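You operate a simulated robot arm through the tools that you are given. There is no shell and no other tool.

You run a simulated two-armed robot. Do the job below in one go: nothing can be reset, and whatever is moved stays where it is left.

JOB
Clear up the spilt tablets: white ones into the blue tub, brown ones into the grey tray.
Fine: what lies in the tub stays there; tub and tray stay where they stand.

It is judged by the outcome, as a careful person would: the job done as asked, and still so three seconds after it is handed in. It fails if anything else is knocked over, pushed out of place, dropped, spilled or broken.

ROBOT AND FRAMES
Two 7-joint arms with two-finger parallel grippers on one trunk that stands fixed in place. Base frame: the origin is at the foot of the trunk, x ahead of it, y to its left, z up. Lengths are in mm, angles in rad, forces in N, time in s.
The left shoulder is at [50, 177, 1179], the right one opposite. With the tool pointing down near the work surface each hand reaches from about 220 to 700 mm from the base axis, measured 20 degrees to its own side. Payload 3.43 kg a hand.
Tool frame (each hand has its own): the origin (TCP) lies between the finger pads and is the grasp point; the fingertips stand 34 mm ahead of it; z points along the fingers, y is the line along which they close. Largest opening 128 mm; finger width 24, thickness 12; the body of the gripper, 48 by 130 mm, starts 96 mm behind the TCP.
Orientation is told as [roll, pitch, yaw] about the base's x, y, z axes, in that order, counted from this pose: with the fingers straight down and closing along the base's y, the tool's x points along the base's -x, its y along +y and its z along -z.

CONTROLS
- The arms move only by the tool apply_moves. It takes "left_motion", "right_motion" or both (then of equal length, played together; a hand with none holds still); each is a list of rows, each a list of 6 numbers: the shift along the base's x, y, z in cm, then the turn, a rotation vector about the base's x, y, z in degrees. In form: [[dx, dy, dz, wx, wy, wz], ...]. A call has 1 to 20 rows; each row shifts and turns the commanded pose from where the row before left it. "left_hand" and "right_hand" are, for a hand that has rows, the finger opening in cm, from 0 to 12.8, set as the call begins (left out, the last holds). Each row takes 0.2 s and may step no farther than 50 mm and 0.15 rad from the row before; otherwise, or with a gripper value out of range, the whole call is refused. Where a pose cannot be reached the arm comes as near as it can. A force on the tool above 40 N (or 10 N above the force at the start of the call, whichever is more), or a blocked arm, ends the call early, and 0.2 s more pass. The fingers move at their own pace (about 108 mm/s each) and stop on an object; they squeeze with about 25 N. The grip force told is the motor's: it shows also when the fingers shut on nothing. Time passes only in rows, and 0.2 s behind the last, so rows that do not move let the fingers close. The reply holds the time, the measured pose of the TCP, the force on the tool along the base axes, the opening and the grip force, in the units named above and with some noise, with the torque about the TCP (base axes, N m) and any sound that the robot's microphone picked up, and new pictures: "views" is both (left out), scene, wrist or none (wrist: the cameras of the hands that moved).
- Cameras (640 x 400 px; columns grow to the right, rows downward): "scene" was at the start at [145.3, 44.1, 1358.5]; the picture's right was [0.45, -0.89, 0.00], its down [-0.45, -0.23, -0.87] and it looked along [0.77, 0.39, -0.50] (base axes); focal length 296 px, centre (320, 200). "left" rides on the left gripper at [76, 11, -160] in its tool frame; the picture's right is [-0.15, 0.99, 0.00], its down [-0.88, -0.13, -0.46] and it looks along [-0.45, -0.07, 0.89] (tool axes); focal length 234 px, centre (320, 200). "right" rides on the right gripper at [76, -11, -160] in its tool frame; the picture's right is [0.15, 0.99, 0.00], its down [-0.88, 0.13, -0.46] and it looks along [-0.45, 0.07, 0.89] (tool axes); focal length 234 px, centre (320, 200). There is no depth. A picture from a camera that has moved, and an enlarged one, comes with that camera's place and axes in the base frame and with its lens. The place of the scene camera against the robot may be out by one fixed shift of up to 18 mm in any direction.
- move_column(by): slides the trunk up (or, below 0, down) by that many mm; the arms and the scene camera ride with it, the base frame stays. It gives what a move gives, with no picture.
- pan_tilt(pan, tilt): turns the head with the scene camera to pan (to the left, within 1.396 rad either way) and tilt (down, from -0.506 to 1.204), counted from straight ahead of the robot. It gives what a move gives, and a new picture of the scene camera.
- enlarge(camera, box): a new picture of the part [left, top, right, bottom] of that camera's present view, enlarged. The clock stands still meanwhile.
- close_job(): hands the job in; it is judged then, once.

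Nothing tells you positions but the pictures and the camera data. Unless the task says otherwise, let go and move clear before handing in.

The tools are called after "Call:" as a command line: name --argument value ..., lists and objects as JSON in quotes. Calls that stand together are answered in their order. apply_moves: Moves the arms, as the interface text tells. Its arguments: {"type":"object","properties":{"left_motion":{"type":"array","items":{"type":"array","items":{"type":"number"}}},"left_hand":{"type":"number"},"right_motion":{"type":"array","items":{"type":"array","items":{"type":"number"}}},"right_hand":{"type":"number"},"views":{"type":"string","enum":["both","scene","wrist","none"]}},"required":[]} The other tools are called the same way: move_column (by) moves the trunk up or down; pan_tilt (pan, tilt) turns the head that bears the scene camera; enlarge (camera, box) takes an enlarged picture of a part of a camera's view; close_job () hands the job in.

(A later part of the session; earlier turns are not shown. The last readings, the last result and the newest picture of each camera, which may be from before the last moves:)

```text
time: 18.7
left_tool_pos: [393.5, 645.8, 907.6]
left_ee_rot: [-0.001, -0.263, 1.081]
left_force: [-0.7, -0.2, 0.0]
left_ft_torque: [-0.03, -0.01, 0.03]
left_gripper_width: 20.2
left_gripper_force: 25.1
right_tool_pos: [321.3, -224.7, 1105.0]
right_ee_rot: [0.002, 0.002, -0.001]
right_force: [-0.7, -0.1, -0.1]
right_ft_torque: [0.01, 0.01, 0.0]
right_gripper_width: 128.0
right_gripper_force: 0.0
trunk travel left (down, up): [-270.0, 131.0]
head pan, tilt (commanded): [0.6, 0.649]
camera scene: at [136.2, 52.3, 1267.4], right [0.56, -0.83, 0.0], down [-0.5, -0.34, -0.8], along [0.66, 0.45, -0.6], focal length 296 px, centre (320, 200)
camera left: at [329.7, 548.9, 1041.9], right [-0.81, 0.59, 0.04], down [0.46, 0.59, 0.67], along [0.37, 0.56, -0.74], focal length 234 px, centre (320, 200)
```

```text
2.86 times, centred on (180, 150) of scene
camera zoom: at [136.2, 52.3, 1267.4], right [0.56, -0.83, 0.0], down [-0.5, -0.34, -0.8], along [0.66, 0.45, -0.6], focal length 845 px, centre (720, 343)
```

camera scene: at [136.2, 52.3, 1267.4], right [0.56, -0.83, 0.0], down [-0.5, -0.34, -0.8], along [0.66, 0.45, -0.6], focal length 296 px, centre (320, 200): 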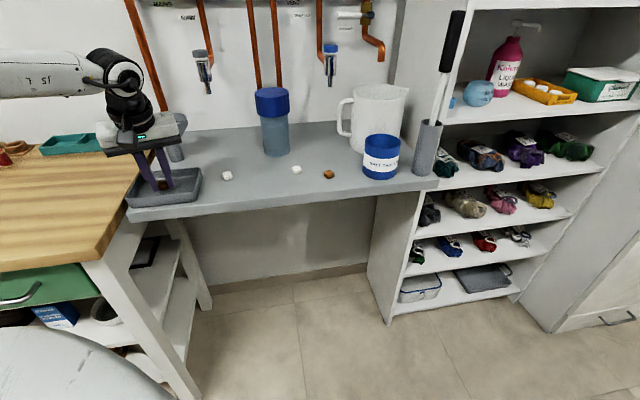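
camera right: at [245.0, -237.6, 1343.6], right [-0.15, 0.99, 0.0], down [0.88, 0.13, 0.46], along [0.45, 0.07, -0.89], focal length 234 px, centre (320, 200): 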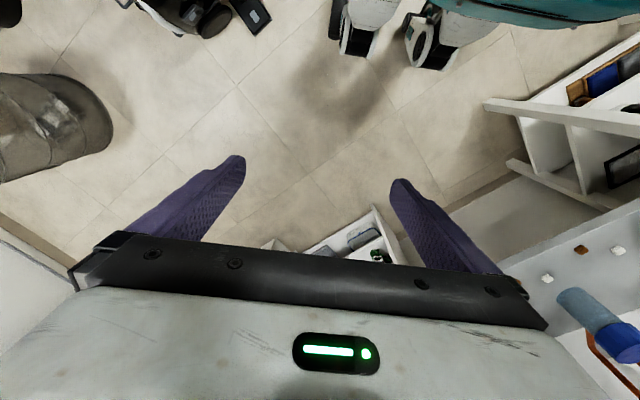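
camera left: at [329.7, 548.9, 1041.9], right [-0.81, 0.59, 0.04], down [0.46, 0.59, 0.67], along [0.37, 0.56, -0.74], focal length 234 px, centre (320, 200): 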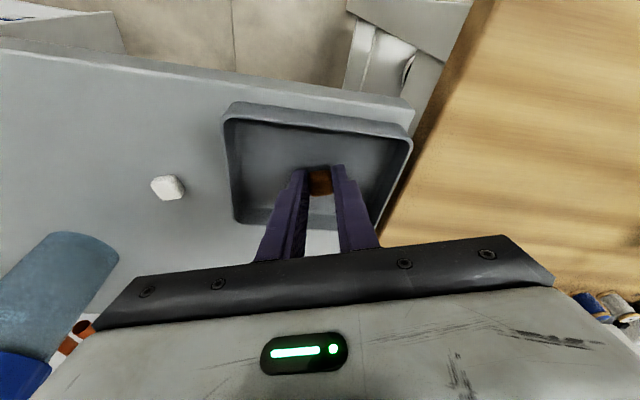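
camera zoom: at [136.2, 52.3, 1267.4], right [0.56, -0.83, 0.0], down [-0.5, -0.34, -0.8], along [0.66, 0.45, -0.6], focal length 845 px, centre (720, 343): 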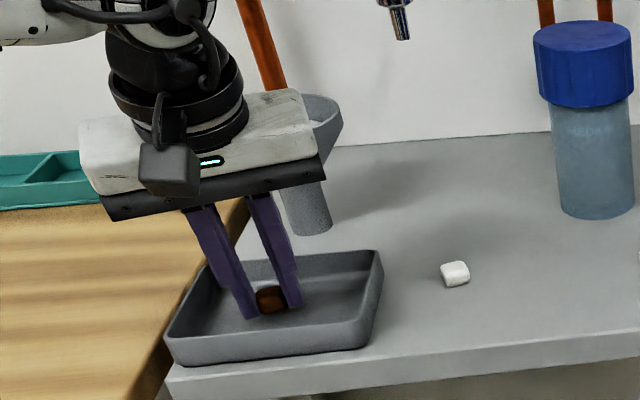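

It is well inside the tray near the floor. I open the fingers modestly and rise.

Call:
apply_moves --left_motion '[[0, 0, 0, 0, 0, 0], [0, 0, 0, 0, 0, 0], [0, 0, 2, 0, 0, 0], [0, 0, 4, 0, 0, 0], [0, 0, 4, 0, 0, 0]]' --left_hand 4.2

Call:
enlarge --camera "left" --box '[140, 60, 420, 240]'

```text
time: 19.9
left_tool_pos: [395.0, 644.7, 1004.6]
left_ee_rot: [-0.002, -0.263, 1.081]
left_force: [0.0, -0.6, -0.2]
left_ft_torque: [0.02, -0.03, 0.01]
left_gripper_width: 42.2
left_gripper_force: 0.0
right_tool_pos: [321.6, -224.8, 1104.3]
right_ee_rot: [0.0, 0.001, 0.0]
right_force: [-0.5, -0.9, -0.4]
right_ft_torque: [0.04, 0.03, -0.01]
right_gripper_width: 127.9
right_gripper_force: 0.0
trunk travel left (down, up): [-270.0, 131.0]
head pan, tilt (commanded): [0.6, 0.649]
camera scene: at [136.1, 52.0, 1267.5], right [0.56, -0.83, 0.0], down [-0.5, -0.34, -0.8], along [0.66, 0.45, -0.6], focal length 296 px, centre (320, 200)
camera left: at [330.4, 547.8, 1140.2], right [-0.81, 0.59, 0.04], down [0.46, 0.59, 0.67], along [0.37, 0.56, -0.74], focal length 234 px, centre (320, 200)
```

scene: 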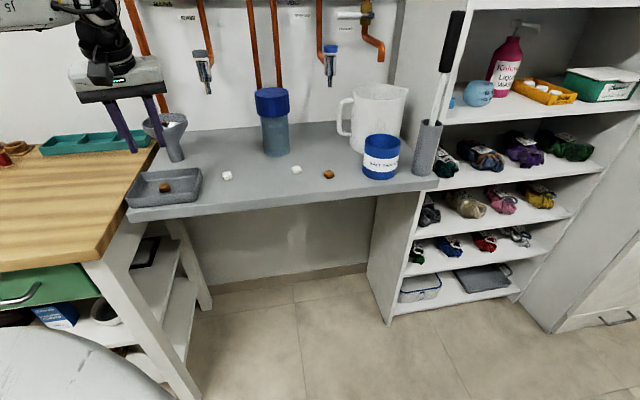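
left: 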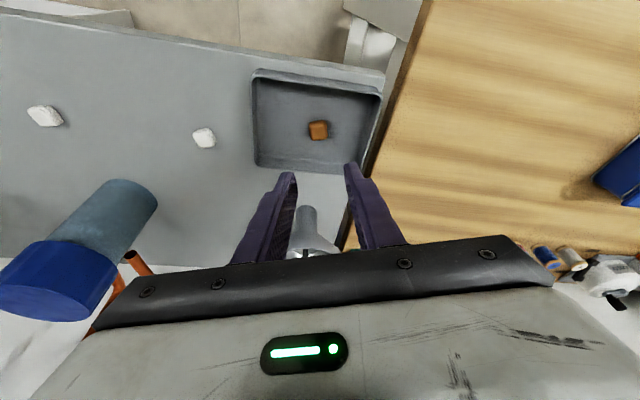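

```text
2.22 times, centred on (280, 150) of left
camera zoom: at [330.4, 547.8, 1140.2], right [-0.81, 0.59, 0.04], down [0.46, 0.59, 0.67], along [0.37, 0.56, -0.74], focal length 520 px, centre (409, 311)
```

zoom: 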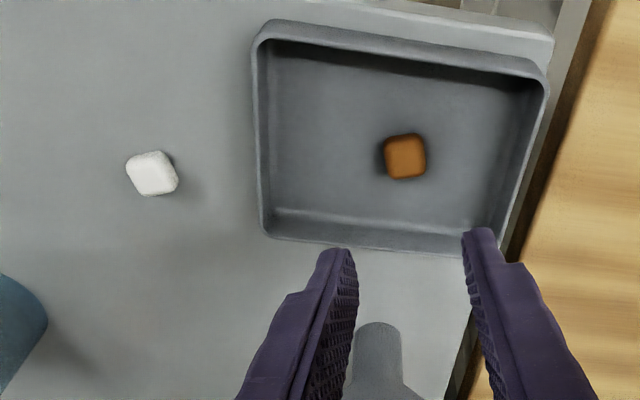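

Brown1 rests in the tray. Next is white1 at about [517, 580]; I hover over it with a slightly greater tilt.

Call:
apply_moves --left_motion '[[2.9, -1.9, 0, 6.18, -3.28, 0], [2.9, -1.9, -1, 0, 0, 0], [2.9, -1.9, -2.2, 0, 0, 0], [3.0, -1.75, -2.5, 0, 0, 0], [0, 0, -1.5, 0, 0, 0]]' --left_hand 5.5 --views "wrist"

Call:
enlarge --camera "left" --box '[240, 120, 400, 220]'

```text
time: 21.1
left_tool_pos: [512.7, 570.7, 933.0]
left_ee_rot: [0.0, -0.384, 1.082]
left_force: [0.1, 0.3, -0.5]
left_ft_torque: [-0.02, 0.04, 0.01]
left_gripper_width: 55.2
left_gripper_force: 0.2
right_tool_pos: [321.5, -224.2, 1105.3]
right_ee_rot: [0.001, 0.0, 0.0]
right_force: [1.1, 1.0, -0.4]
right_ft_torque: [-0.01, 0.03, 0.01]
right_gripper_width: 128.2
right_gripper_force: 0.0
trunk travel left (down, up): [-270.0, 131.0]
head pan, tilt (commanded): [0.6, 0.649]
camera left: at [441.7, 460.2, 1053.7], right [-0.81, 0.58, 0.05], down [0.42, 0.51, 0.75], along [0.41, 0.63, -0.66], focal length 234 px, centre (320, 200)
```

left: 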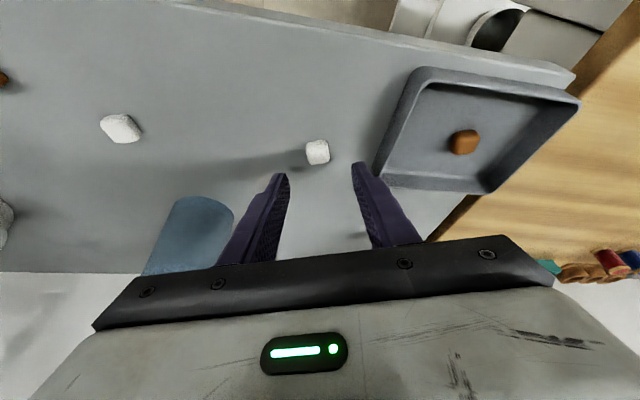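

```text
4.00 times, centred on (320, 170) of left
camera zoom: at [441.7, 460.2, 1053.7], right [-0.81, 0.58, 0.05], down [0.42, 0.51, 0.75], along [0.41, 0.63, -0.66], focal length 937 px, centre (320, 320)
```

zoom: 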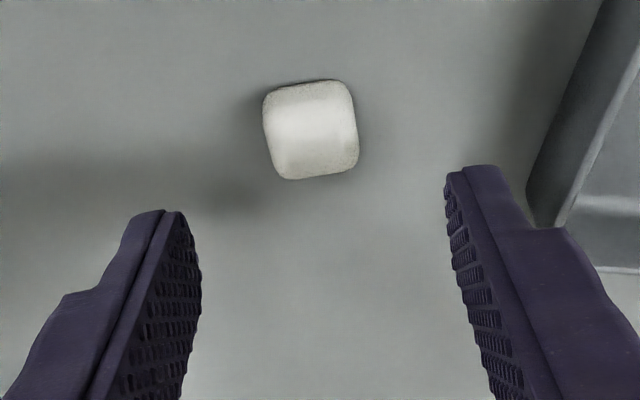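

White1 is aligned; refined position [516.5, 577.5]. I descend onto it with the fingers a bit narrower to stay clear of the tray.

Call:
apply_moves --left_motion '[[-0.1, -0.28, -2.0, 0, 0, 0], [0, 0, -1.0, 0, 0, 0], [0, 0, -0.4, 0, 0, 0], [0, 0, 0, 0, 0, 0]]' --left_hand 4.8 --views "wrist"

Call:
enlarge --camera "left" --box '[240, 120, 400, 220]'

Call:
enlarge --camera "scene" --box '[180, 110, 280, 200]'

```text
time: 22.1
left_tool_pos: [511.1, 567.6, 900.3]
left_ee_rot: [-0.002, -0.386, 1.081]
left_force: [-0.1, -0.2, -0.2]
left_ft_torque: [0.01, 0.02, 0.02]
left_gripper_width: 48.2
left_gripper_force: 0.1
right_tool_pos: [321.7, -224.4, 1104.6]
right_ee_rot: [0.002, 0.0, -0.001]
right_force: [-0.4, -0.3, 0.2]
right_ft_torque: [0.0, 0.0, 0.02]
right_gripper_width: 127.8
right_gripper_force: 0.0
trunk travel left (down, up): [-270.0, 131.0]
head pan, tilt (commanded): [0.6, 0.649]
camera left: at [439.5, 457.5, 1019.8], right [-0.81, 0.58, 0.05], down [0.42, 0.51, 0.75], along [0.41, 0.63, -0.66], focal length 234 px, centre (320, 200)
```

left: 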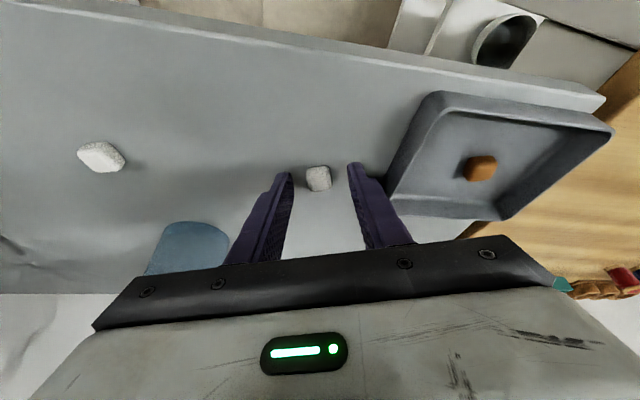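

```text
4.00 times, centred on (320, 170) of left
camera zoom: at [439.5, 457.5, 1019.8], right [-0.81, 0.58, 0.05], down [0.42, 0.51, 0.75], along [0.41, 0.63, -0.66], focal length 937 px, centre (320, 320)
```

zoom: 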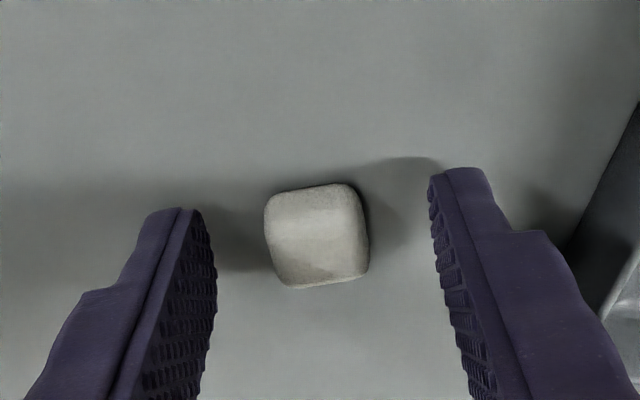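

```text
4.44 times, centred on (230, 155) of scene
camera zoom: at [136.2, 52.3, 1267.5], right [0.56, -0.83, 0.0], down [-0.5, -0.34, -0.8], along [0.66, 0.45, -0.6], focal length 1314 px, centre (720, 400)
```

zoom: 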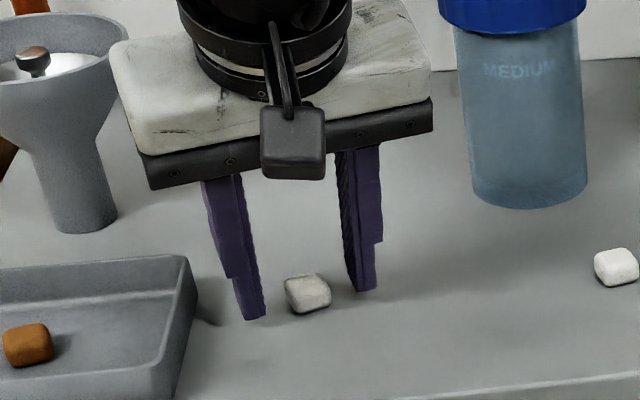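

Centred. I drop 2 mm more and close on white1.

Call:
apply_moves --left_motion '[[0, 0, -0.2, 0, 0, 0]]' --views "none"

Call:
apply_moves --left_motion '[[0, 0, 0, 0, 0, 0], [0, 0, 0, 0, 0, 0], [0, 0, 0, 0, 0, 0]]' --left_hand 1.0 --views "wrist"

Call:
enlarge --camera "left" --box '[240, 120, 400, 220]'

```text
time: 22.5
left_tool_pos: [510.2, 567.8, 898.8]
left_ee_rot: [0.0, -0.384, 1.082]
left_force: [-0.2, -0.3, 0.5]
left_ft_torque: [-0.02, 0.03, 0.0]
left_gripper_width: 47.9
left_gripper_force: 0.0
right_tool_pos: [321.3, -224.8, 1104.9]
right_ee_rot: [0.002, 0.0, 0.0]
right_force: [-0.7, -0.2, 0.4]
right_ft_torque: [0.01, -0.02, 0.03]
right_gripper_width: 127.8
right_gripper_force: 0.1
trunk travel left (down, up): [-270.0, 131.0]
head pan, tilt (commanded): [0.6, 0.649]
```

```text
time: 23.3
left_tool_pos: [511.3, 568.0, 897.6]
left_ee_rot: [0.0, -0.384, 1.085]
left_force: [-0.2, -0.3, 0.3]
left_ft_torque: [-0.03, -0.02, -0.01]
left_gripper_width: 20.4
left_gripper_force: 25.1
right_tool_pos: [321.6, -223.7, 1105.4]
right_ee_rot: [0.001, 0.0, 0.0]
right_force: [-0.1, 0.0, 0.0]
right_ft_torque: [0.0, -0.01, -0.02]
right_gripper_width: 127.8
right_gripper_force: 0.1
trunk travel left (down, up): [-270.0, 131.0]
head pan, tilt (commanded): [0.6, 0.649]
camera left: at [439.8, 456.9, 1018.3], right [-0.81, 0.58, 0.05], down [0.42, 0.51, 0.75], along [0.41, 0.63, -0.66], focal length 234 px, centre (320, 200)
```

left: 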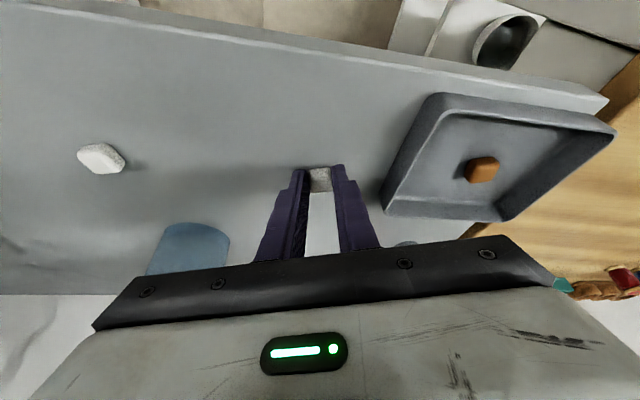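

```text
4.00 times, centred on (320, 170) of left
camera zoom: at [439.8, 456.9, 1018.3], right [-0.81, 0.58, 0.05], down [0.42, 0.51, 0.75], along [0.41, 0.63, -0.66], focal length 937 px, centre (320, 320)
```

zoom: 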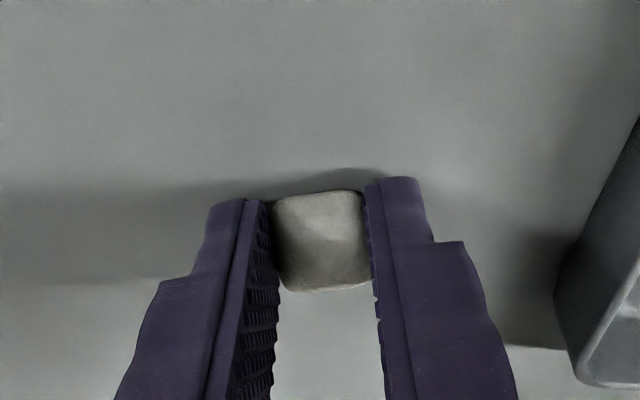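

White1 is held. I lift it, swing back clear of the bottle, and turn the hand toward the tub.

Call:
apply_moves --left_motion '[[0, 0, 2, 0, 0, 0], [0, 0, 4, 0, 0, 0], [0, 0, 4, 0, 0, 0], [0, 0, 4, 0, 0, 0], [1.0, -2.8, 0.2, 0, 0, -7.83], [1.0, -2.8, 0.2, 0, 0, -7.83], [1.3, -2.8, 0.2, 0, 0, -7.83], [1.3, -2.8, 0.2, 0, 0, -7.83], [1.3, -2.8, 0.2, 0, 0, -7.83], [1.3, -2.8, 0.2, 0, 0, -7.83]]'

```text
time: 25.5
left_tool_pos: [583.3, 400.5, 1050.2]
left_ee_rot: [-0.001, -0.385, 0.261]
left_force: [-0.3, 0.8, 0.5]
left_ft_torque: [0.01, 0.0, 0.05]
left_gripper_width: 20.4
left_gripper_force: 25.0
right_tool_pos: [322.1, -223.3, 1104.0]
right_ee_rot: [0.002, -0.001, 0.0]
right_force: [1.1, 0.5, 0.9]
right_ft_torque: [-0.01, -0.02, 0.02]
right_gripper_width: 128.2
right_gripper_force: 0.0
trunk travel left (down, up): [-270.0, 131.0]
head pan, tilt (commanded): [0.6, 0.649]
camera scene: at [136.4, 52.3, 1267.4], right [0.56, -0.83, 0.0], down [-0.5, -0.34, -0.8], along [0.66, 0.45, -0.6], focal length 296 px, centre (320, 200)
camera left: at [454.7, 377.4, 1170.0], right [-0.12, 0.99, 0.05], down [0.66, 0.04, 0.75], along [0.74, 0.13, -0.66], focal length 234 px, centre (320, 200)
```

scene: 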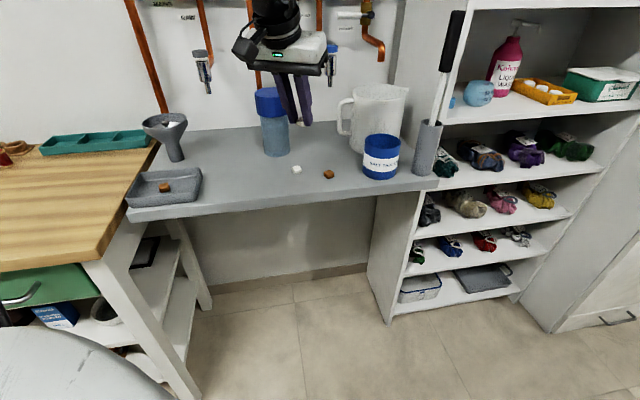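
left: 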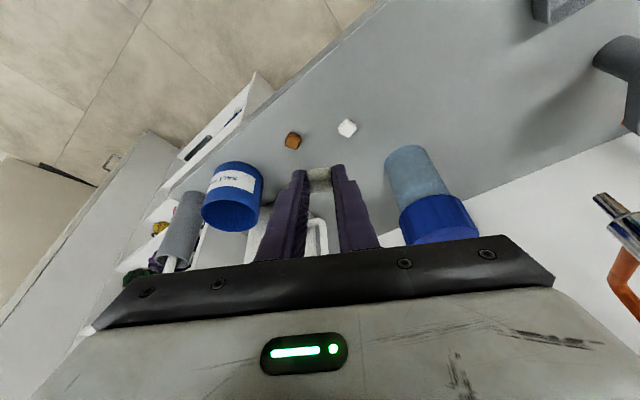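

The tub is now in the wrist view to the left of the hand. I enlarge to fix its rim precisely.

Call:
enlarge --camera "left" --box '[150, 110, 360, 270]'

Call:
enlarge --camera "scene" --box '[220, 0, 440, 200]'

```text
2.50 times, centred on (255, 190) of left
camera zoom: at [454.7, 377.4, 1170.0], right [-0.12, 0.99, 0.05], down [0.66, 0.04, 0.75], along [0.74, 0.13, -0.66], focal length 585 px, centre (482, 225)
```

zoom: 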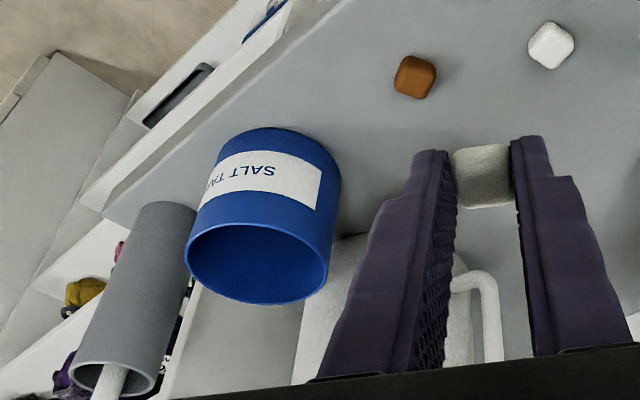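

```text
2.00 times, centred on (330, 100) of scene
camera zoom: at [136.4, 52.3, 1267.4], right [0.56, -0.83, 0.0], down [-0.5, -0.34, -0.8], along [0.66, 0.45, -0.6], focal length 591 px, centre (300, 400)
```

zoom: 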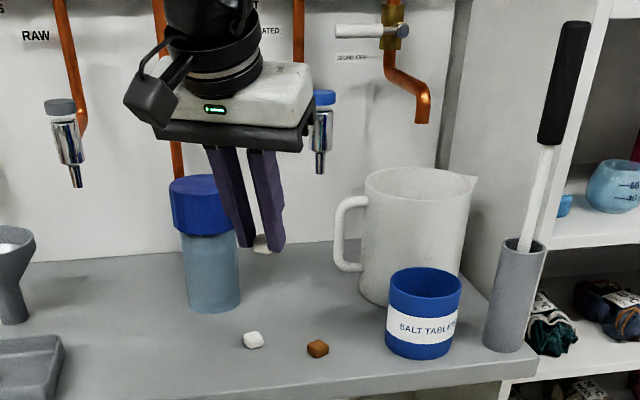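

I put the tub's rim centre at about [747, 289], z ≈ 950. I'll extend toward it while tilting further, keeping the tips well above the rim.

Call:
apply_moves --left_motion '[[2.4, -2.3, 0, 1.99, -7.41, 0], [2.4, -2.3, 0, 1.99, -7.41, 0], [2.4, -2.3, 0, 1.99, -7.41, 0], [2.4, -2.3, 0, 0, 0, 0], [2.4, -2.3, 0, 0, 0, 0]]'

Call:
enlarge --camera "left" --box '[200, 100, 440, 260]'

Call:
enlarge --camera "scene" --box '[240, 20, 460, 200]'

```text
time: 26.7
left_tool_pos: [703.6, 284.4, 1049.6]
left_ee_rot: [-0.001, -0.785, 0.265]
left_force: [-0.5, 0.6, -0.7]
left_ft_torque: [0.0, 0.0, 0.0]
left_gripper_width: 20.5
left_gripper_force: 25.6
right_tool_pos: [321.0, -224.3, 1104.1]
right_ee_rot: [0.003, 0.0, -0.001]
right_force: [0.3, -0.1, 0.7]
right_ft_torque: [-0.04, 0.0, -0.01]
right_gripper_width: 127.8
right_gripper_force: 0.1
trunk travel left (down, up): [-270.0, 131.0]
head pan, tilt (commanded): [0.6, 0.649]
camera scene: at [136.8, 52.6, 1267.3], right [0.56, -0.83, 0.0], down [-0.5, -0.34, -0.8], along [0.66, 0.45, -0.61], focal length 296 px, centre (320, 200)
camera left: at [540.8, 250.3, 1109.3], right [-0.16, 0.98, 0.1], down [0.32, -0.05, 0.94], along [0.93, 0.18, -0.31], focal length 234 px, centre (320, 200)
```

scene: 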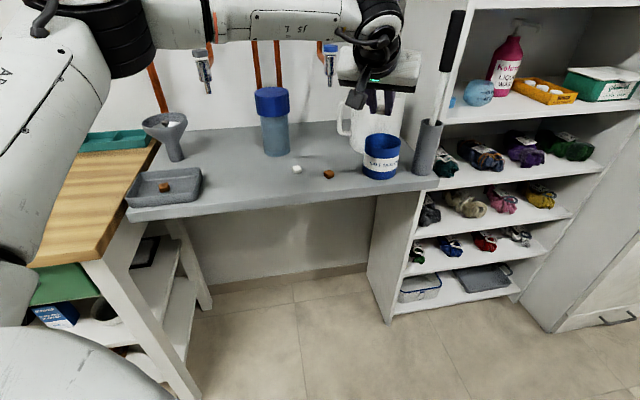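
left: 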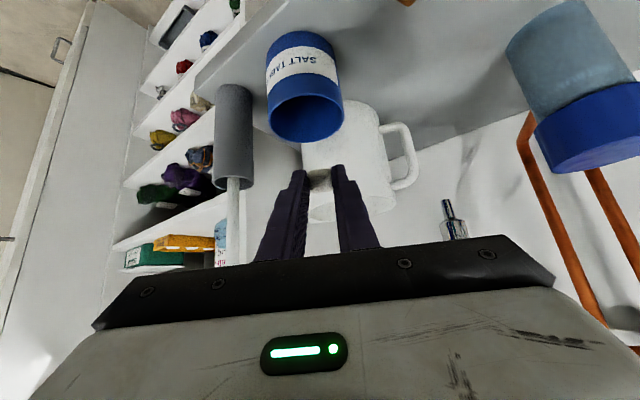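

```text
2.50 times, centred on (320, 180) of left
camera zoom: at [540.8, 250.3, 1109.3], right [-0.16, 0.98, 0.1], down [0.32, -0.05, 0.94], along [0.93, 0.18, -0.31], focal length 585 px, centre (320, 250)
```

zoom: 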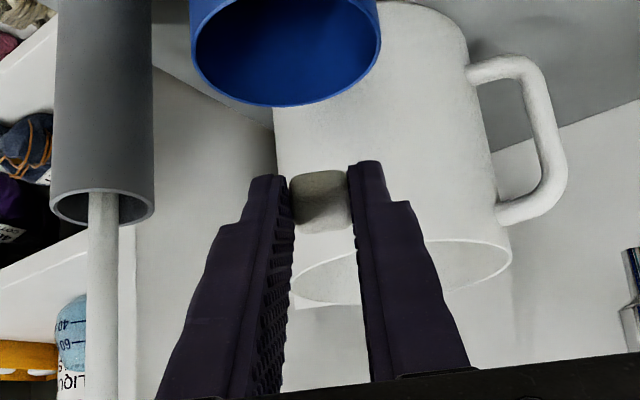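

```text
2.22 times, centred on (350, 110) of scene
camera zoom: at [136.8, 52.6, 1267.3], right [0.56, -0.83, 0.0], down [-0.5, -0.34, -0.8], along [0.66, 0.45, -0.61], focal length 657 px, centre (253, 400)
```

zoom: 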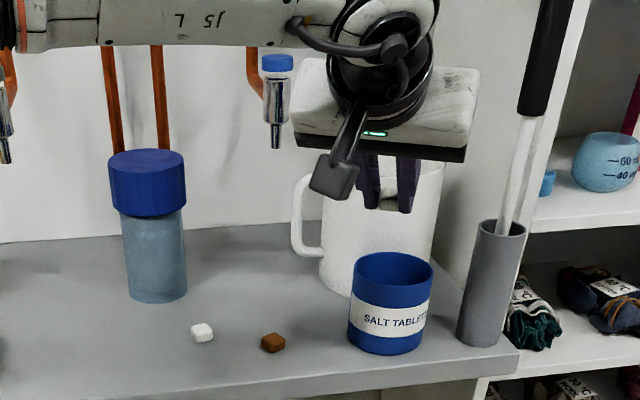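

The tub centre refines to about [747, 286]. I move the tablet over it and lower toward the rim, then check.

Call:
apply_moves --left_motion '[[2.36, -0.38, 0, 0, 0, 0], [0, 0, -2.5, 0, 0, 0], [0, 0, -2.0, 0, 0, 0], [0, 0, 0, 0, 0, 0]]'

Call:
enlarge --camera "left" --box '[220, 80, 420, 220]'

Call:
enlarge --camera "scene" --box '[320, 80, 440, 200]'

```text
time: 27.7
left_tool_pos: [718.4, 286.7, 1004.1]
left_ee_rot: [-0.002, -0.787, 0.263]
left_force: [0.5, -0.1, -0.7]
left_ft_torque: [0.01, 0.0, 0.01]
left_gripper_width: 20.6
left_gripper_force: 25.0
left hand out of reach, approached as far as the arm can: row 1
right_tool_pos: [320.6, -223.1, 1104.1]
right_ee_rot: [0.003, 0.0, 0.0]
right_force: [0.4, 0.4, -0.1]
right_ft_torque: [-0.03, 0.04, 0.03]
right_gripper_width: 127.8
right_gripper_force: 0.1
trunk travel left (down, up): [-270.0, 131.0]
head pan, tilt (commanded): [0.6, 0.649]
camera scene: at [136.3, 52.3, 1267.4], right [0.56, -0.83, 0.0], down [-0.5, -0.34, -0.8], along [0.66, 0.45, -0.6], focal length 296 px, centre (320, 200)
camera left: at [555.1, 252.4, 1063.9], right [-0.16, 0.98, 0.1], down [0.32, -0.05, 0.95], along [0.93, 0.18, -0.31], focal length 234 px, centre (320, 200)
```

scene: 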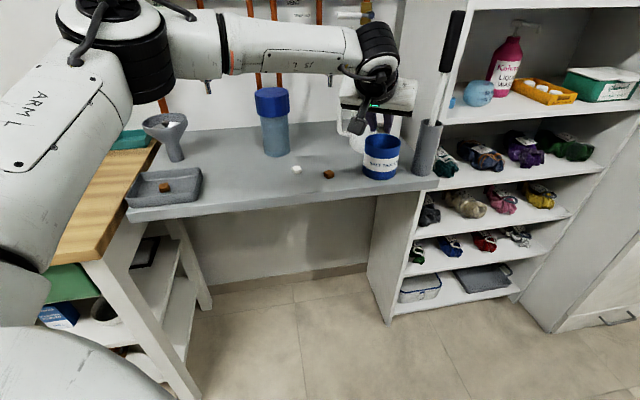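
left: 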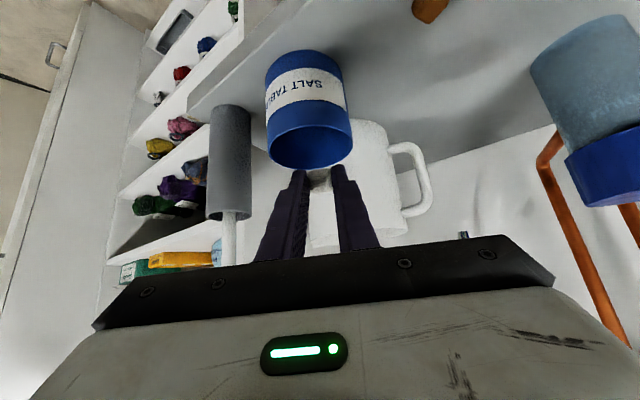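

```text
2.86 times, centred on (320, 150) of left
camera zoom: at [555.1, 252.4, 1063.9], right [-0.16, 0.98, 0.1], down [0.32, -0.05, 0.95], along [0.93, 0.18, -0.31], focal length 669 px, centre (320, 343)
```

zoom: 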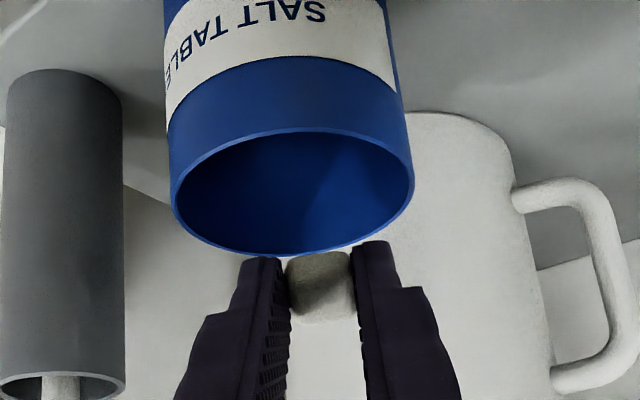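

```text
3.33 times, centred on (380, 140) of scene
camera zoom: at [136.3, 52.3, 1267.4], right [0.56, -0.83, 0.0], down [-0.5, -0.34, -0.8], along [0.66, 0.45, -0.6], focal length 986 px, centre (120, 400)
```

zoom: 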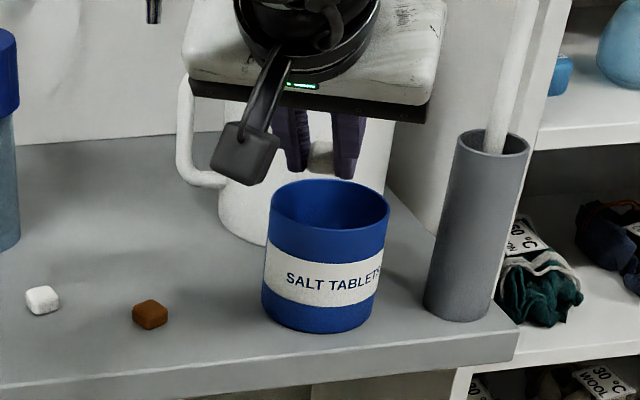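

At 45° tilt the arm ran just short: the tablet is at about [738, 292] and the tub centre (rechecked against its base) is nearer [756, 286]. I add 10° tilt and move the remaining distance, staying above the rim.

Call:
apply_moves --left_motion '[[0.5, -0.3, 0, 1.3, -4.83, 0], [0.5, -0.3, 0, 1.3, -4.83, 0], [0.46, -0.07, 0, 0, 0, 0], [0, 0, 0, 0, 0, 0]]'

Call:
enlarge --camera "left" --box '[220, 80, 420, 220]'

Call:
enlarge --camera "scene" --box '[320, 80, 440, 200]'

```text
time: 28.7
left_tool_pos: [733.1, 280.3, 1005.7]
left_ee_rot: [-0.002, -0.962, 0.263]
left_force: [-0.5, 0.7, -0.3]
left_ft_torque: [0.01, 0.01, -0.01]
left_gripper_width: 20.4
left_gripper_force: 25.2
right_tool_pos: [322.2, -222.8, 1104.0]
right_ee_rot: [0.003, 0.0, 0.0]
right_force: [-0.7, 0.1, -0.3]
right_ft_torque: [-0.01, 0.02, 0.0]
right_gripper_width: 127.7
right_gripper_force: 0.0
trunk travel left (down, up): [-270.0, 131.0]
head pan, tilt (commanded): [0.6, 0.649]
camera scene: at [136.2, 52.3, 1267.4], right [0.56, -0.83, 0.0], down [-0.5, -0.34, -0.8], along [0.66, 0.45, -0.6], focal length 296 px, centre (320, 200)
camera left: at [560.1, 244.8, 1035.4], right [-0.17, 0.98, 0.12], down [0.16, -0.09, 0.98], along [0.97, 0.19, -0.14], focal length 234 px, centre (320, 200)
```

scene: 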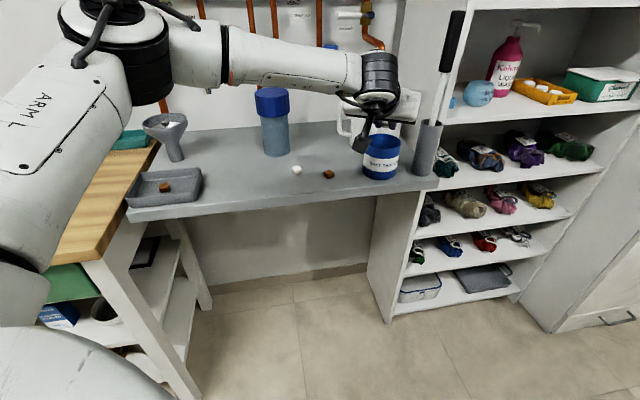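
left: 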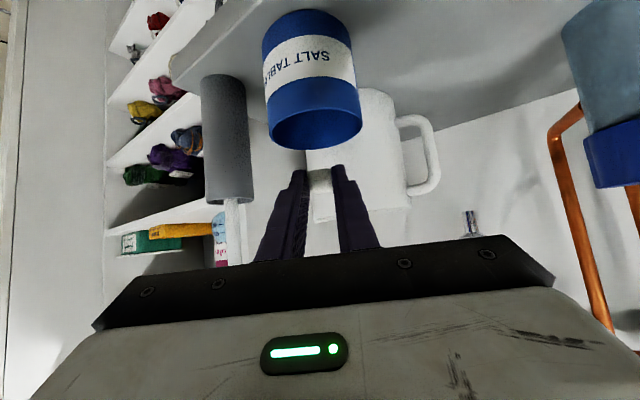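

```text
2.86 times, centred on (320, 150) of left
camera zoom: at [560.1, 244.8, 1035.4], right [-0.17, 0.98, 0.12], down [0.16, -0.09, 0.98], along [0.97, 0.19, -0.14], focal length 669 px, centre (320, 343)
```

zoom: 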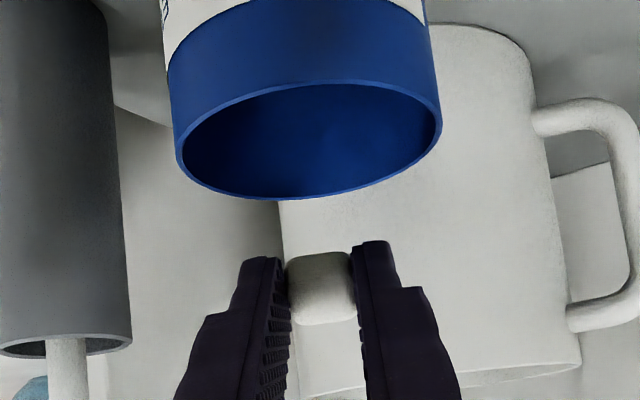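

```text
3.33 times, centred on (380, 140) of scene
camera zoom: at [136.2, 52.3, 1267.4], right [0.56, -0.83, 0.0], down [-0.5, -0.34, -0.8], along [0.66, 0.45, -0.6], focal length 986 px, centre (120, 400)
```

zoom: 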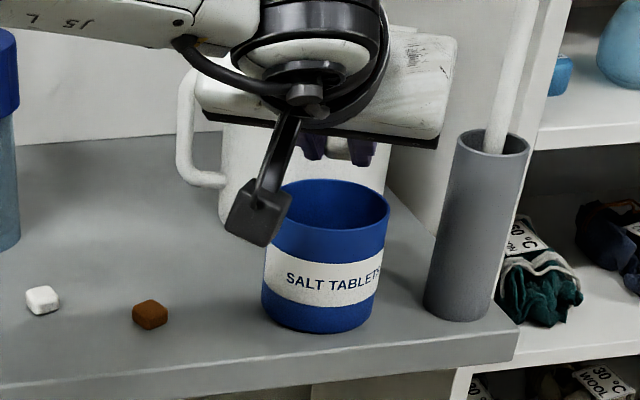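

The tablet now sits over the tub axis ([756, 287], rim z ≈ 943). I lower until the tips are at rim level and check clearance.

Call:
apply_moves --left_motion '[[0, 0, -2.0, 0, 0, 0], [0, 0, -1.5, 0, 0, 0], [0, 0, -0.7, 0, 0, 0], [0, 0, 0, 0, 0, 0]]'

Call:
enlarge --camera "left" --box '[220, 80, 420, 220]'

Call:
enlarge --camera "scene" --box '[320, 80, 440, 200]'

```text
time: 29.7
left_tool_pos: [723.3, 284.6, 966.6]
left_ee_rot: [-0.003, -0.959, 0.262]
left_force: [0.1, 0.1, 0.6]
left_ft_torque: [0.01, -0.01, 0.01]
left_gripper_width: 20.5
left_gripper_force: 24.9
left hand out of reach, approached as far as the arm can: row 1, 2
right_tool_pos: [321.1, -223.1, 1104.8]
right_ee_rot: [0.002, 0.0, 0.001]
right_force: [1.2, -0.9, 0.0]
right_ft_torque: [-0.03, -0.01, 0.0]
right_gripper_width: 128.0
right_gripper_force: 0.0
trunk travel left (down, up): [-270.0, 131.0]
head pan, tilt (commanded): [0.6, 0.649]
camera scene: at [136.2, 52.4, 1267.4], right [0.56, -0.83, 0.0], down [-0.5, -0.34, -0.8], along [0.66, 0.45, -0.6], focal length 296 px, centre (320, 200)
camera left: at [551.3, 249.7, 996.2], right [-0.17, 0.98, 0.12], down [0.16, -0.09, 0.98], along [0.97, 0.19, -0.14], focal length 234 px, centre (320, 200)
```

scene: 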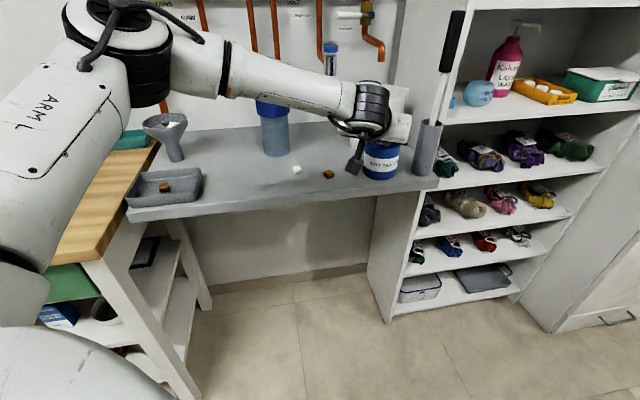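
left: 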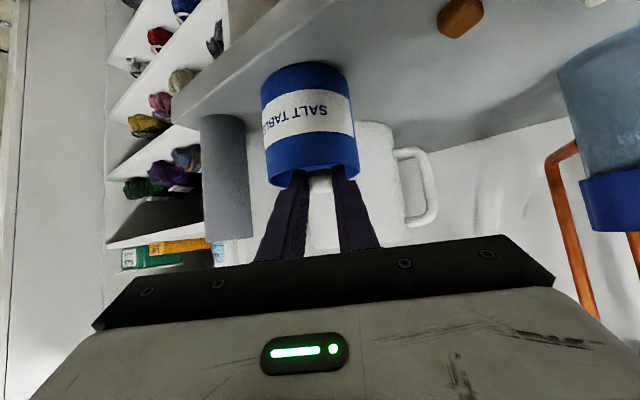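

```text
2.86 times, centred on (320, 150) of left
camera zoom: at [551.3, 249.7, 996.2], right [-0.17, 0.98, 0.12], down [0.16, -0.09, 0.98], along [0.97, 0.19, -0.14], focal length 669 px, centre (320, 343)
```

zoom: 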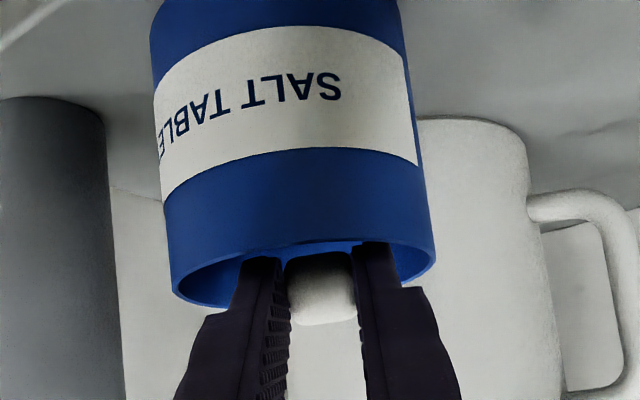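

```text
3.33 times, centred on (380, 140) of scene
camera zoom: at [136.2, 52.4, 1267.4], right [0.56, -0.83, 0.0], down [-0.5, -0.34, -0.8], along [0.66, 0.45, -0.6], focal length 986 px, centre (120, 400)
```

zoom: 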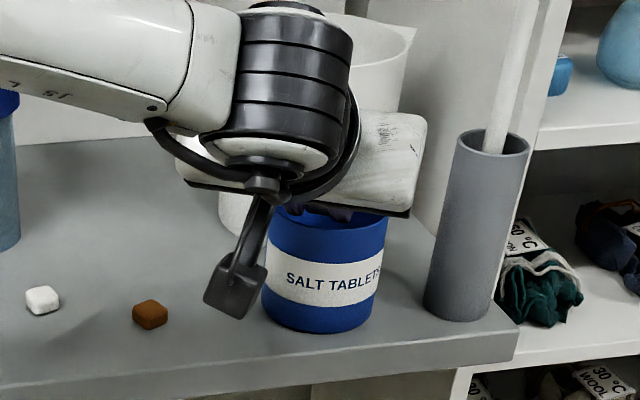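

The arm slid back about 10 mm as it descended because the trunk is now a bit high for this reach. I raise the hand again over the tub axis and check the elbow's surroundings before lowering the trunk further.

Call:
apply_moves --left_motion '[[0, 0, 2.3, 0, 0, 0], [0, 0, 2.3, 0, 0, 0], [1.0, -0.4, 0, 0, 0, 0], [0, 0, 0, 0, 0, 0]]' --views "wrist"

Call:
pan_tilt --pan 1.2 --tilt 0.6

```text
time: 30.7
left_tool_pos: [732.6, 281.5, 1012.6]
left_ee_rot: [-0.002, -0.961, 0.264]
left_force: [-0.5, -0.1, -0.1]
left_ft_torque: [0.02, -0.03, -0.04]
left_gripper_width: 20.4
left_gripper_force: 25.4
right_tool_pos: [321.4, -223.5, 1105.4]
right_ee_rot: [0.001, 0.001, 0.0]
right_force: [-1.1, 0.6, -0.3]
right_ft_torque: [0.0, 0.01, -0.04]
right_gripper_width: 128.2
right_gripper_force: 0.1
trunk travel left (down, up): [-270.0, 131.0]
head pan, tilt (commanded): [0.6, 0.649]
camera left: at [562.1, 245.6, 1042.4], right [-0.17, 0.98, 0.12], down [0.16, -0.09, 0.98], along [0.97, 0.19, -0.14], focal length 234 px, centre (320, 200)
```

left: 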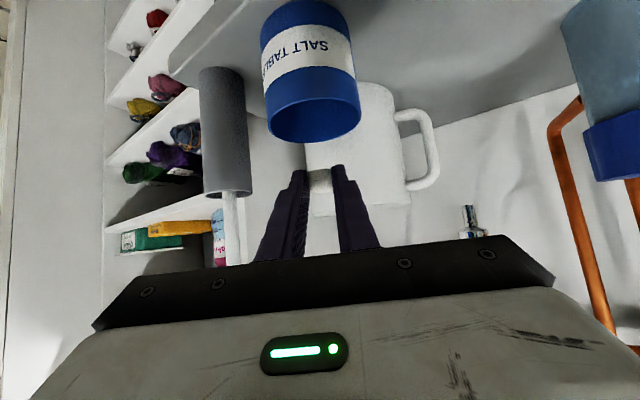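

```text
time: 31.7
left_tool_pos: [733.8, 281.2, 1013.0]
left_ee_rot: [-0.001, -0.961, 0.264]
left_force: [1.3, -0.5, 0.1]
left_ft_torque: [-0.04, 0.0, 0.0]
left_gripper_width: 20.3
left_gripper_force: 24.7
right_tool_pos: [322.1, -223.9, 1104.1]
right_ee_rot: [0.002, -0.002, 0.001]
right_force: [0.2, 0.8, -0.2]
right_ft_torque: [0.01, 0.02, 0.01]
right_gripper_width: 128.3
right_gripper_force: 0.0
trunk travel left (down, up): [-270.0, 131.0]
head pan, tilt (commanded): [1.201, 0.6]
camera scene: at [96.6, 85.7, 1271.7], right [0.93, -0.36, 0.0], down [-0.2, -0.53, -0.83], along [0.3, 0.77, -0.56], focal length 296 px, centre (320, 200)
```

scene: 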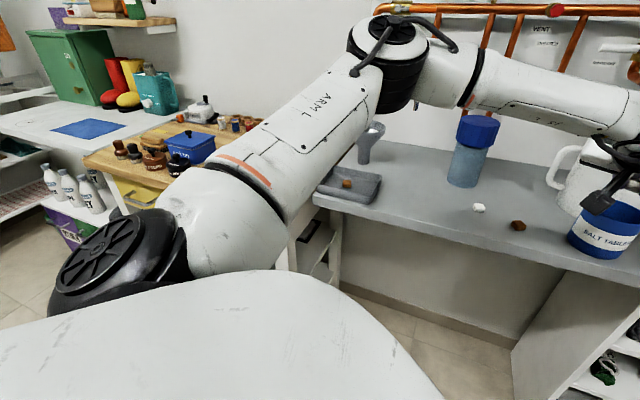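

The elbow rides high, well clear of the table and bottle. I lower the trunk 45 mm, which brings the tablet straight down to the tub mouth.

Call:
move_column --by -45

Call:
pan_tilt --pan 0.6 --tilt 0.6

Call:
enlarge --camera "left" --box '[220, 80, 420, 220]'

Call:
enlarge --camera "scene" --box '[320, 40, 460, 180]'

```text
time: 32.6
left_tool_pos: [734.1, 281.5, 968.3]
left_ee_rot: [-0.001, -0.962, 0.264]
left_force: [0.4, -0.2, -0.4]
left_ft_torque: [-0.01, 0.0, 0.0]
left_gripper_width: 20.3
left_gripper_force: 25.2
right_tool_pos: [321.7, -223.8, 1058.9]
right_ee_rot: [0.002, 0.001, 0.0]
right_force: [0.7, 0.4, 0.4]
right_ft_torque: [0.02, 0.01, 0.05]
right_gripper_width: 127.9
right_gripper_force: 0.1
trunk travel left (down, up): [-225.0, 176.0]
head pan, tilt (commanded): [1.201, 0.6]
```

```text
time: 33.6
left_tool_pos: [732.8, 282.1, 966.6]
left_ee_rot: [-0.001, -0.963, 0.264]
left_force: [0.6, 0.3, -0.1]
left_ft_torque: [0.0, 0.0, 0.0]
left_gripper_width: 20.3
left_gripper_force: 25.2
right_tool_pos: [322.0, -224.3, 1059.9]
right_ee_rot: [0.002, 0.0, -0.001]
right_force: [0.6, 0.5, 0.2]
right_ft_torque: [0.03, -0.01, -0.02]
right_gripper_width: 128.1
right_gripper_force: 0.1
trunk travel left (down, up): [-225.0, 176.0]
head pan, tilt (commanded): [0.6, 0.6]
camera scene: at [137.5, 53.3, 1226.7], right [0.57, -0.82, 0.0], down [-0.47, -0.32, -0.83], along [0.68, 0.47, -0.56], focal length 296 px, centre (320, 200)
```

scene: 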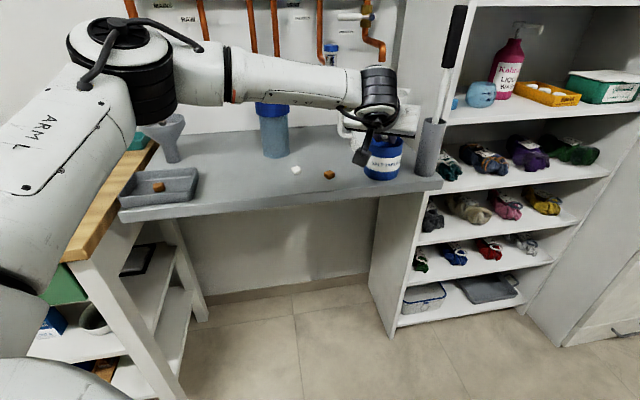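

```text
2.86 times, centred on (320, 150) of left
camera zoom: at [562.1, 245.6, 997.2], right [-0.17, 0.98, 0.12], down [0.16, -0.09, 0.98], along [0.97, 0.19, -0.14], focal length 669 px, centre (320, 343)
```

zoom: 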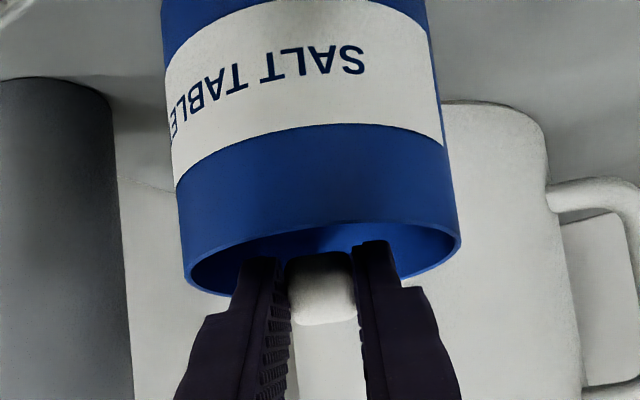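

```text
2.86 times, centred on (390, 110) of scene
camera zoom: at [137.5, 53.3, 1226.7], right [0.57, -0.82, 0.0], down [-0.47, -0.32, -0.83], along [0.68, 0.47, -0.56], focal length 845 px, centre (120, 457)
```

zoom: 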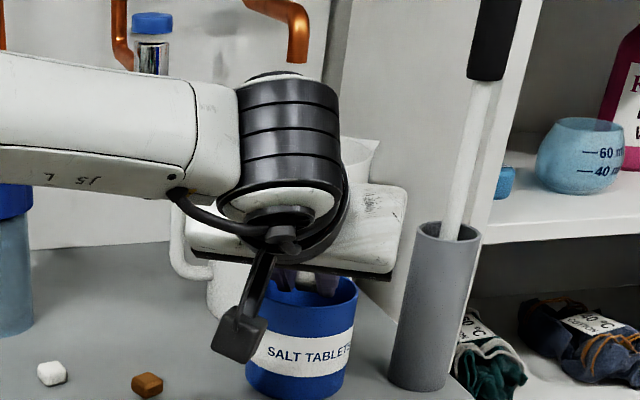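

The tablet is centred over the tub mouth, a few mm above the rim plane. I lower 8 mm more and release with a small opening.

Call:
apply_moves --left_motion '[[0, 0, -0.8, 0, 0, 0], [0, 0, 0, 0, 0, 0]]' --views "wrist"

Call:
enlarge --camera "left" --box '[220, 80, 420, 220]'

```text
time: 34.2
left_tool_pos: [731.4, 281.3, 959.2]
left_ee_rot: [-0.007, -0.962, 0.262]
left_force: [0.2, 0.1, -0.4]
left_ft_torque: [-0.03, -0.03, 0.01]
left_gripper_width: 20.4
left_gripper_force: 25.0
right_tool_pos: [322.4, -224.4, 1059.7]
right_ee_rot: [0.001, 0.0, 0.001]
right_force: [-0.2, 0.3, 0.2]
right_ft_torque: [0.0, 0.0, -0.01]
right_gripper_width: 128.0
right_gripper_force: 0.0
trunk travel left (down, up): [-225.0, 176.0]
head pan, tilt (commanded): [0.6, 0.6]
camera left: at [561.0, 246.1, 989.5], right [-0.17, 0.98, 0.12], down [0.16, -0.09, 0.98], along [0.97, 0.19, -0.14], focal length 234 px, centre (320, 200)
```

left: 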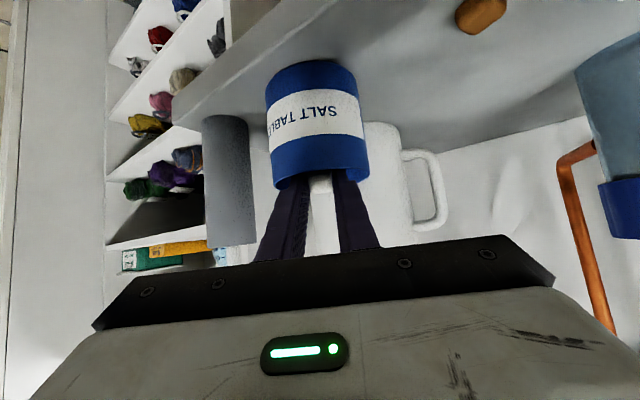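

```text
2.86 times, centred on (320, 150) of left
camera zoom: at [561.0, 246.1, 989.5], right [-0.17, 0.98, 0.12], down [0.16, -0.09, 0.98], along [0.97, 0.19, -0.14], focal length 669 px, centre (320, 343)
```

zoom: 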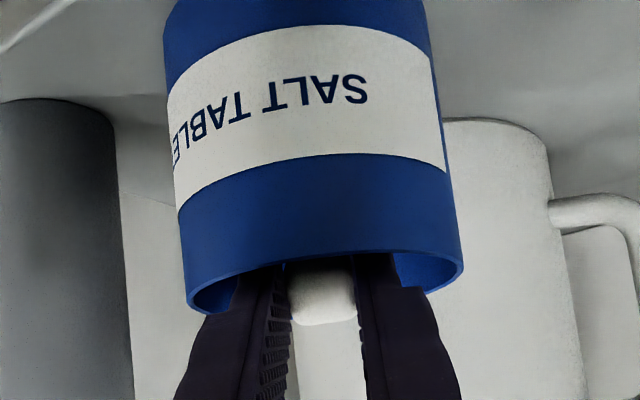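

The fingertips are inside the tub mouth with white1. Releasing gently, then rising straight up.

Call:
apply_moves --left_motion '[[0, 0, 0, 0, 0, 0], [0, 0, 0, 0, 0, 0], [0, 0, 0, 0, 0, 0]]' --left_hand 3.6 --views "wrist"

Call:
enlarge --camera "left" --box '[220, 80, 420, 220]'

```text
time: 35.0
left_tool_pos: [732.6, 281.1, 959.1]
left_ee_rot: [-0.004, -0.962, 0.263]
left_force: [0.1, -0.3, 0.2]
left_ft_torque: [0.02, 0.02, -0.01]
left_gripper_width: 36.1
left_gripper_force: 0.1
right_tool_pos: [320.5, -223.5, 1058.7]
right_ee_rot: [0.0, 0.002, 0.0]
right_force: [0.0, 0.5, -0.7]
right_ft_torque: [-0.03, -0.01, -0.01]
right_gripper_width: 128.2
right_gripper_force: 0.0
trunk travel left (down, up): [-225.0, 176.0]
head pan, tilt (commanded): [0.6, 0.6]
camera left: at [561.0, 246.2, 989.6], right [-0.17, 0.98, 0.12], down [0.16, -0.09, 0.98], along [0.97, 0.19, -0.14], focal length 234 px, centre (320, 200)
```

left: 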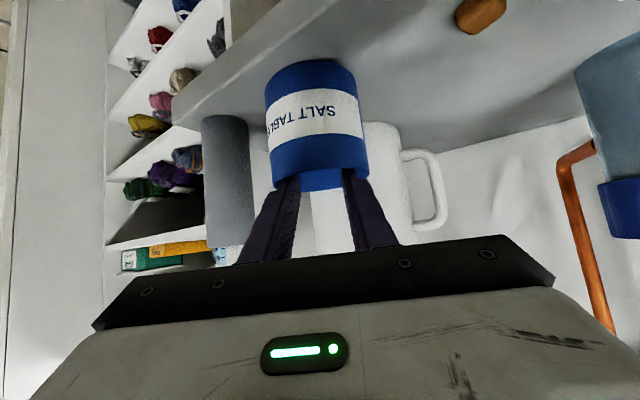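

```text
2.86 times, centred on (320, 150) of left
camera zoom: at [561.0, 246.2, 989.6], right [-0.17, 0.98, 0.12], down [0.16, -0.09, 0.98], along [0.97, 0.19, -0.14], focal length 669 px, centre (320, 343)
```

zoom: 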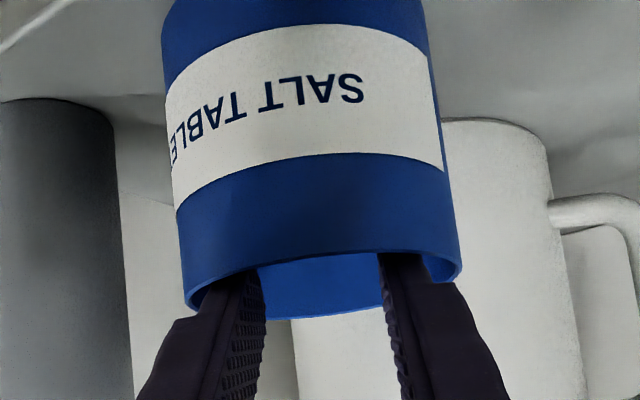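

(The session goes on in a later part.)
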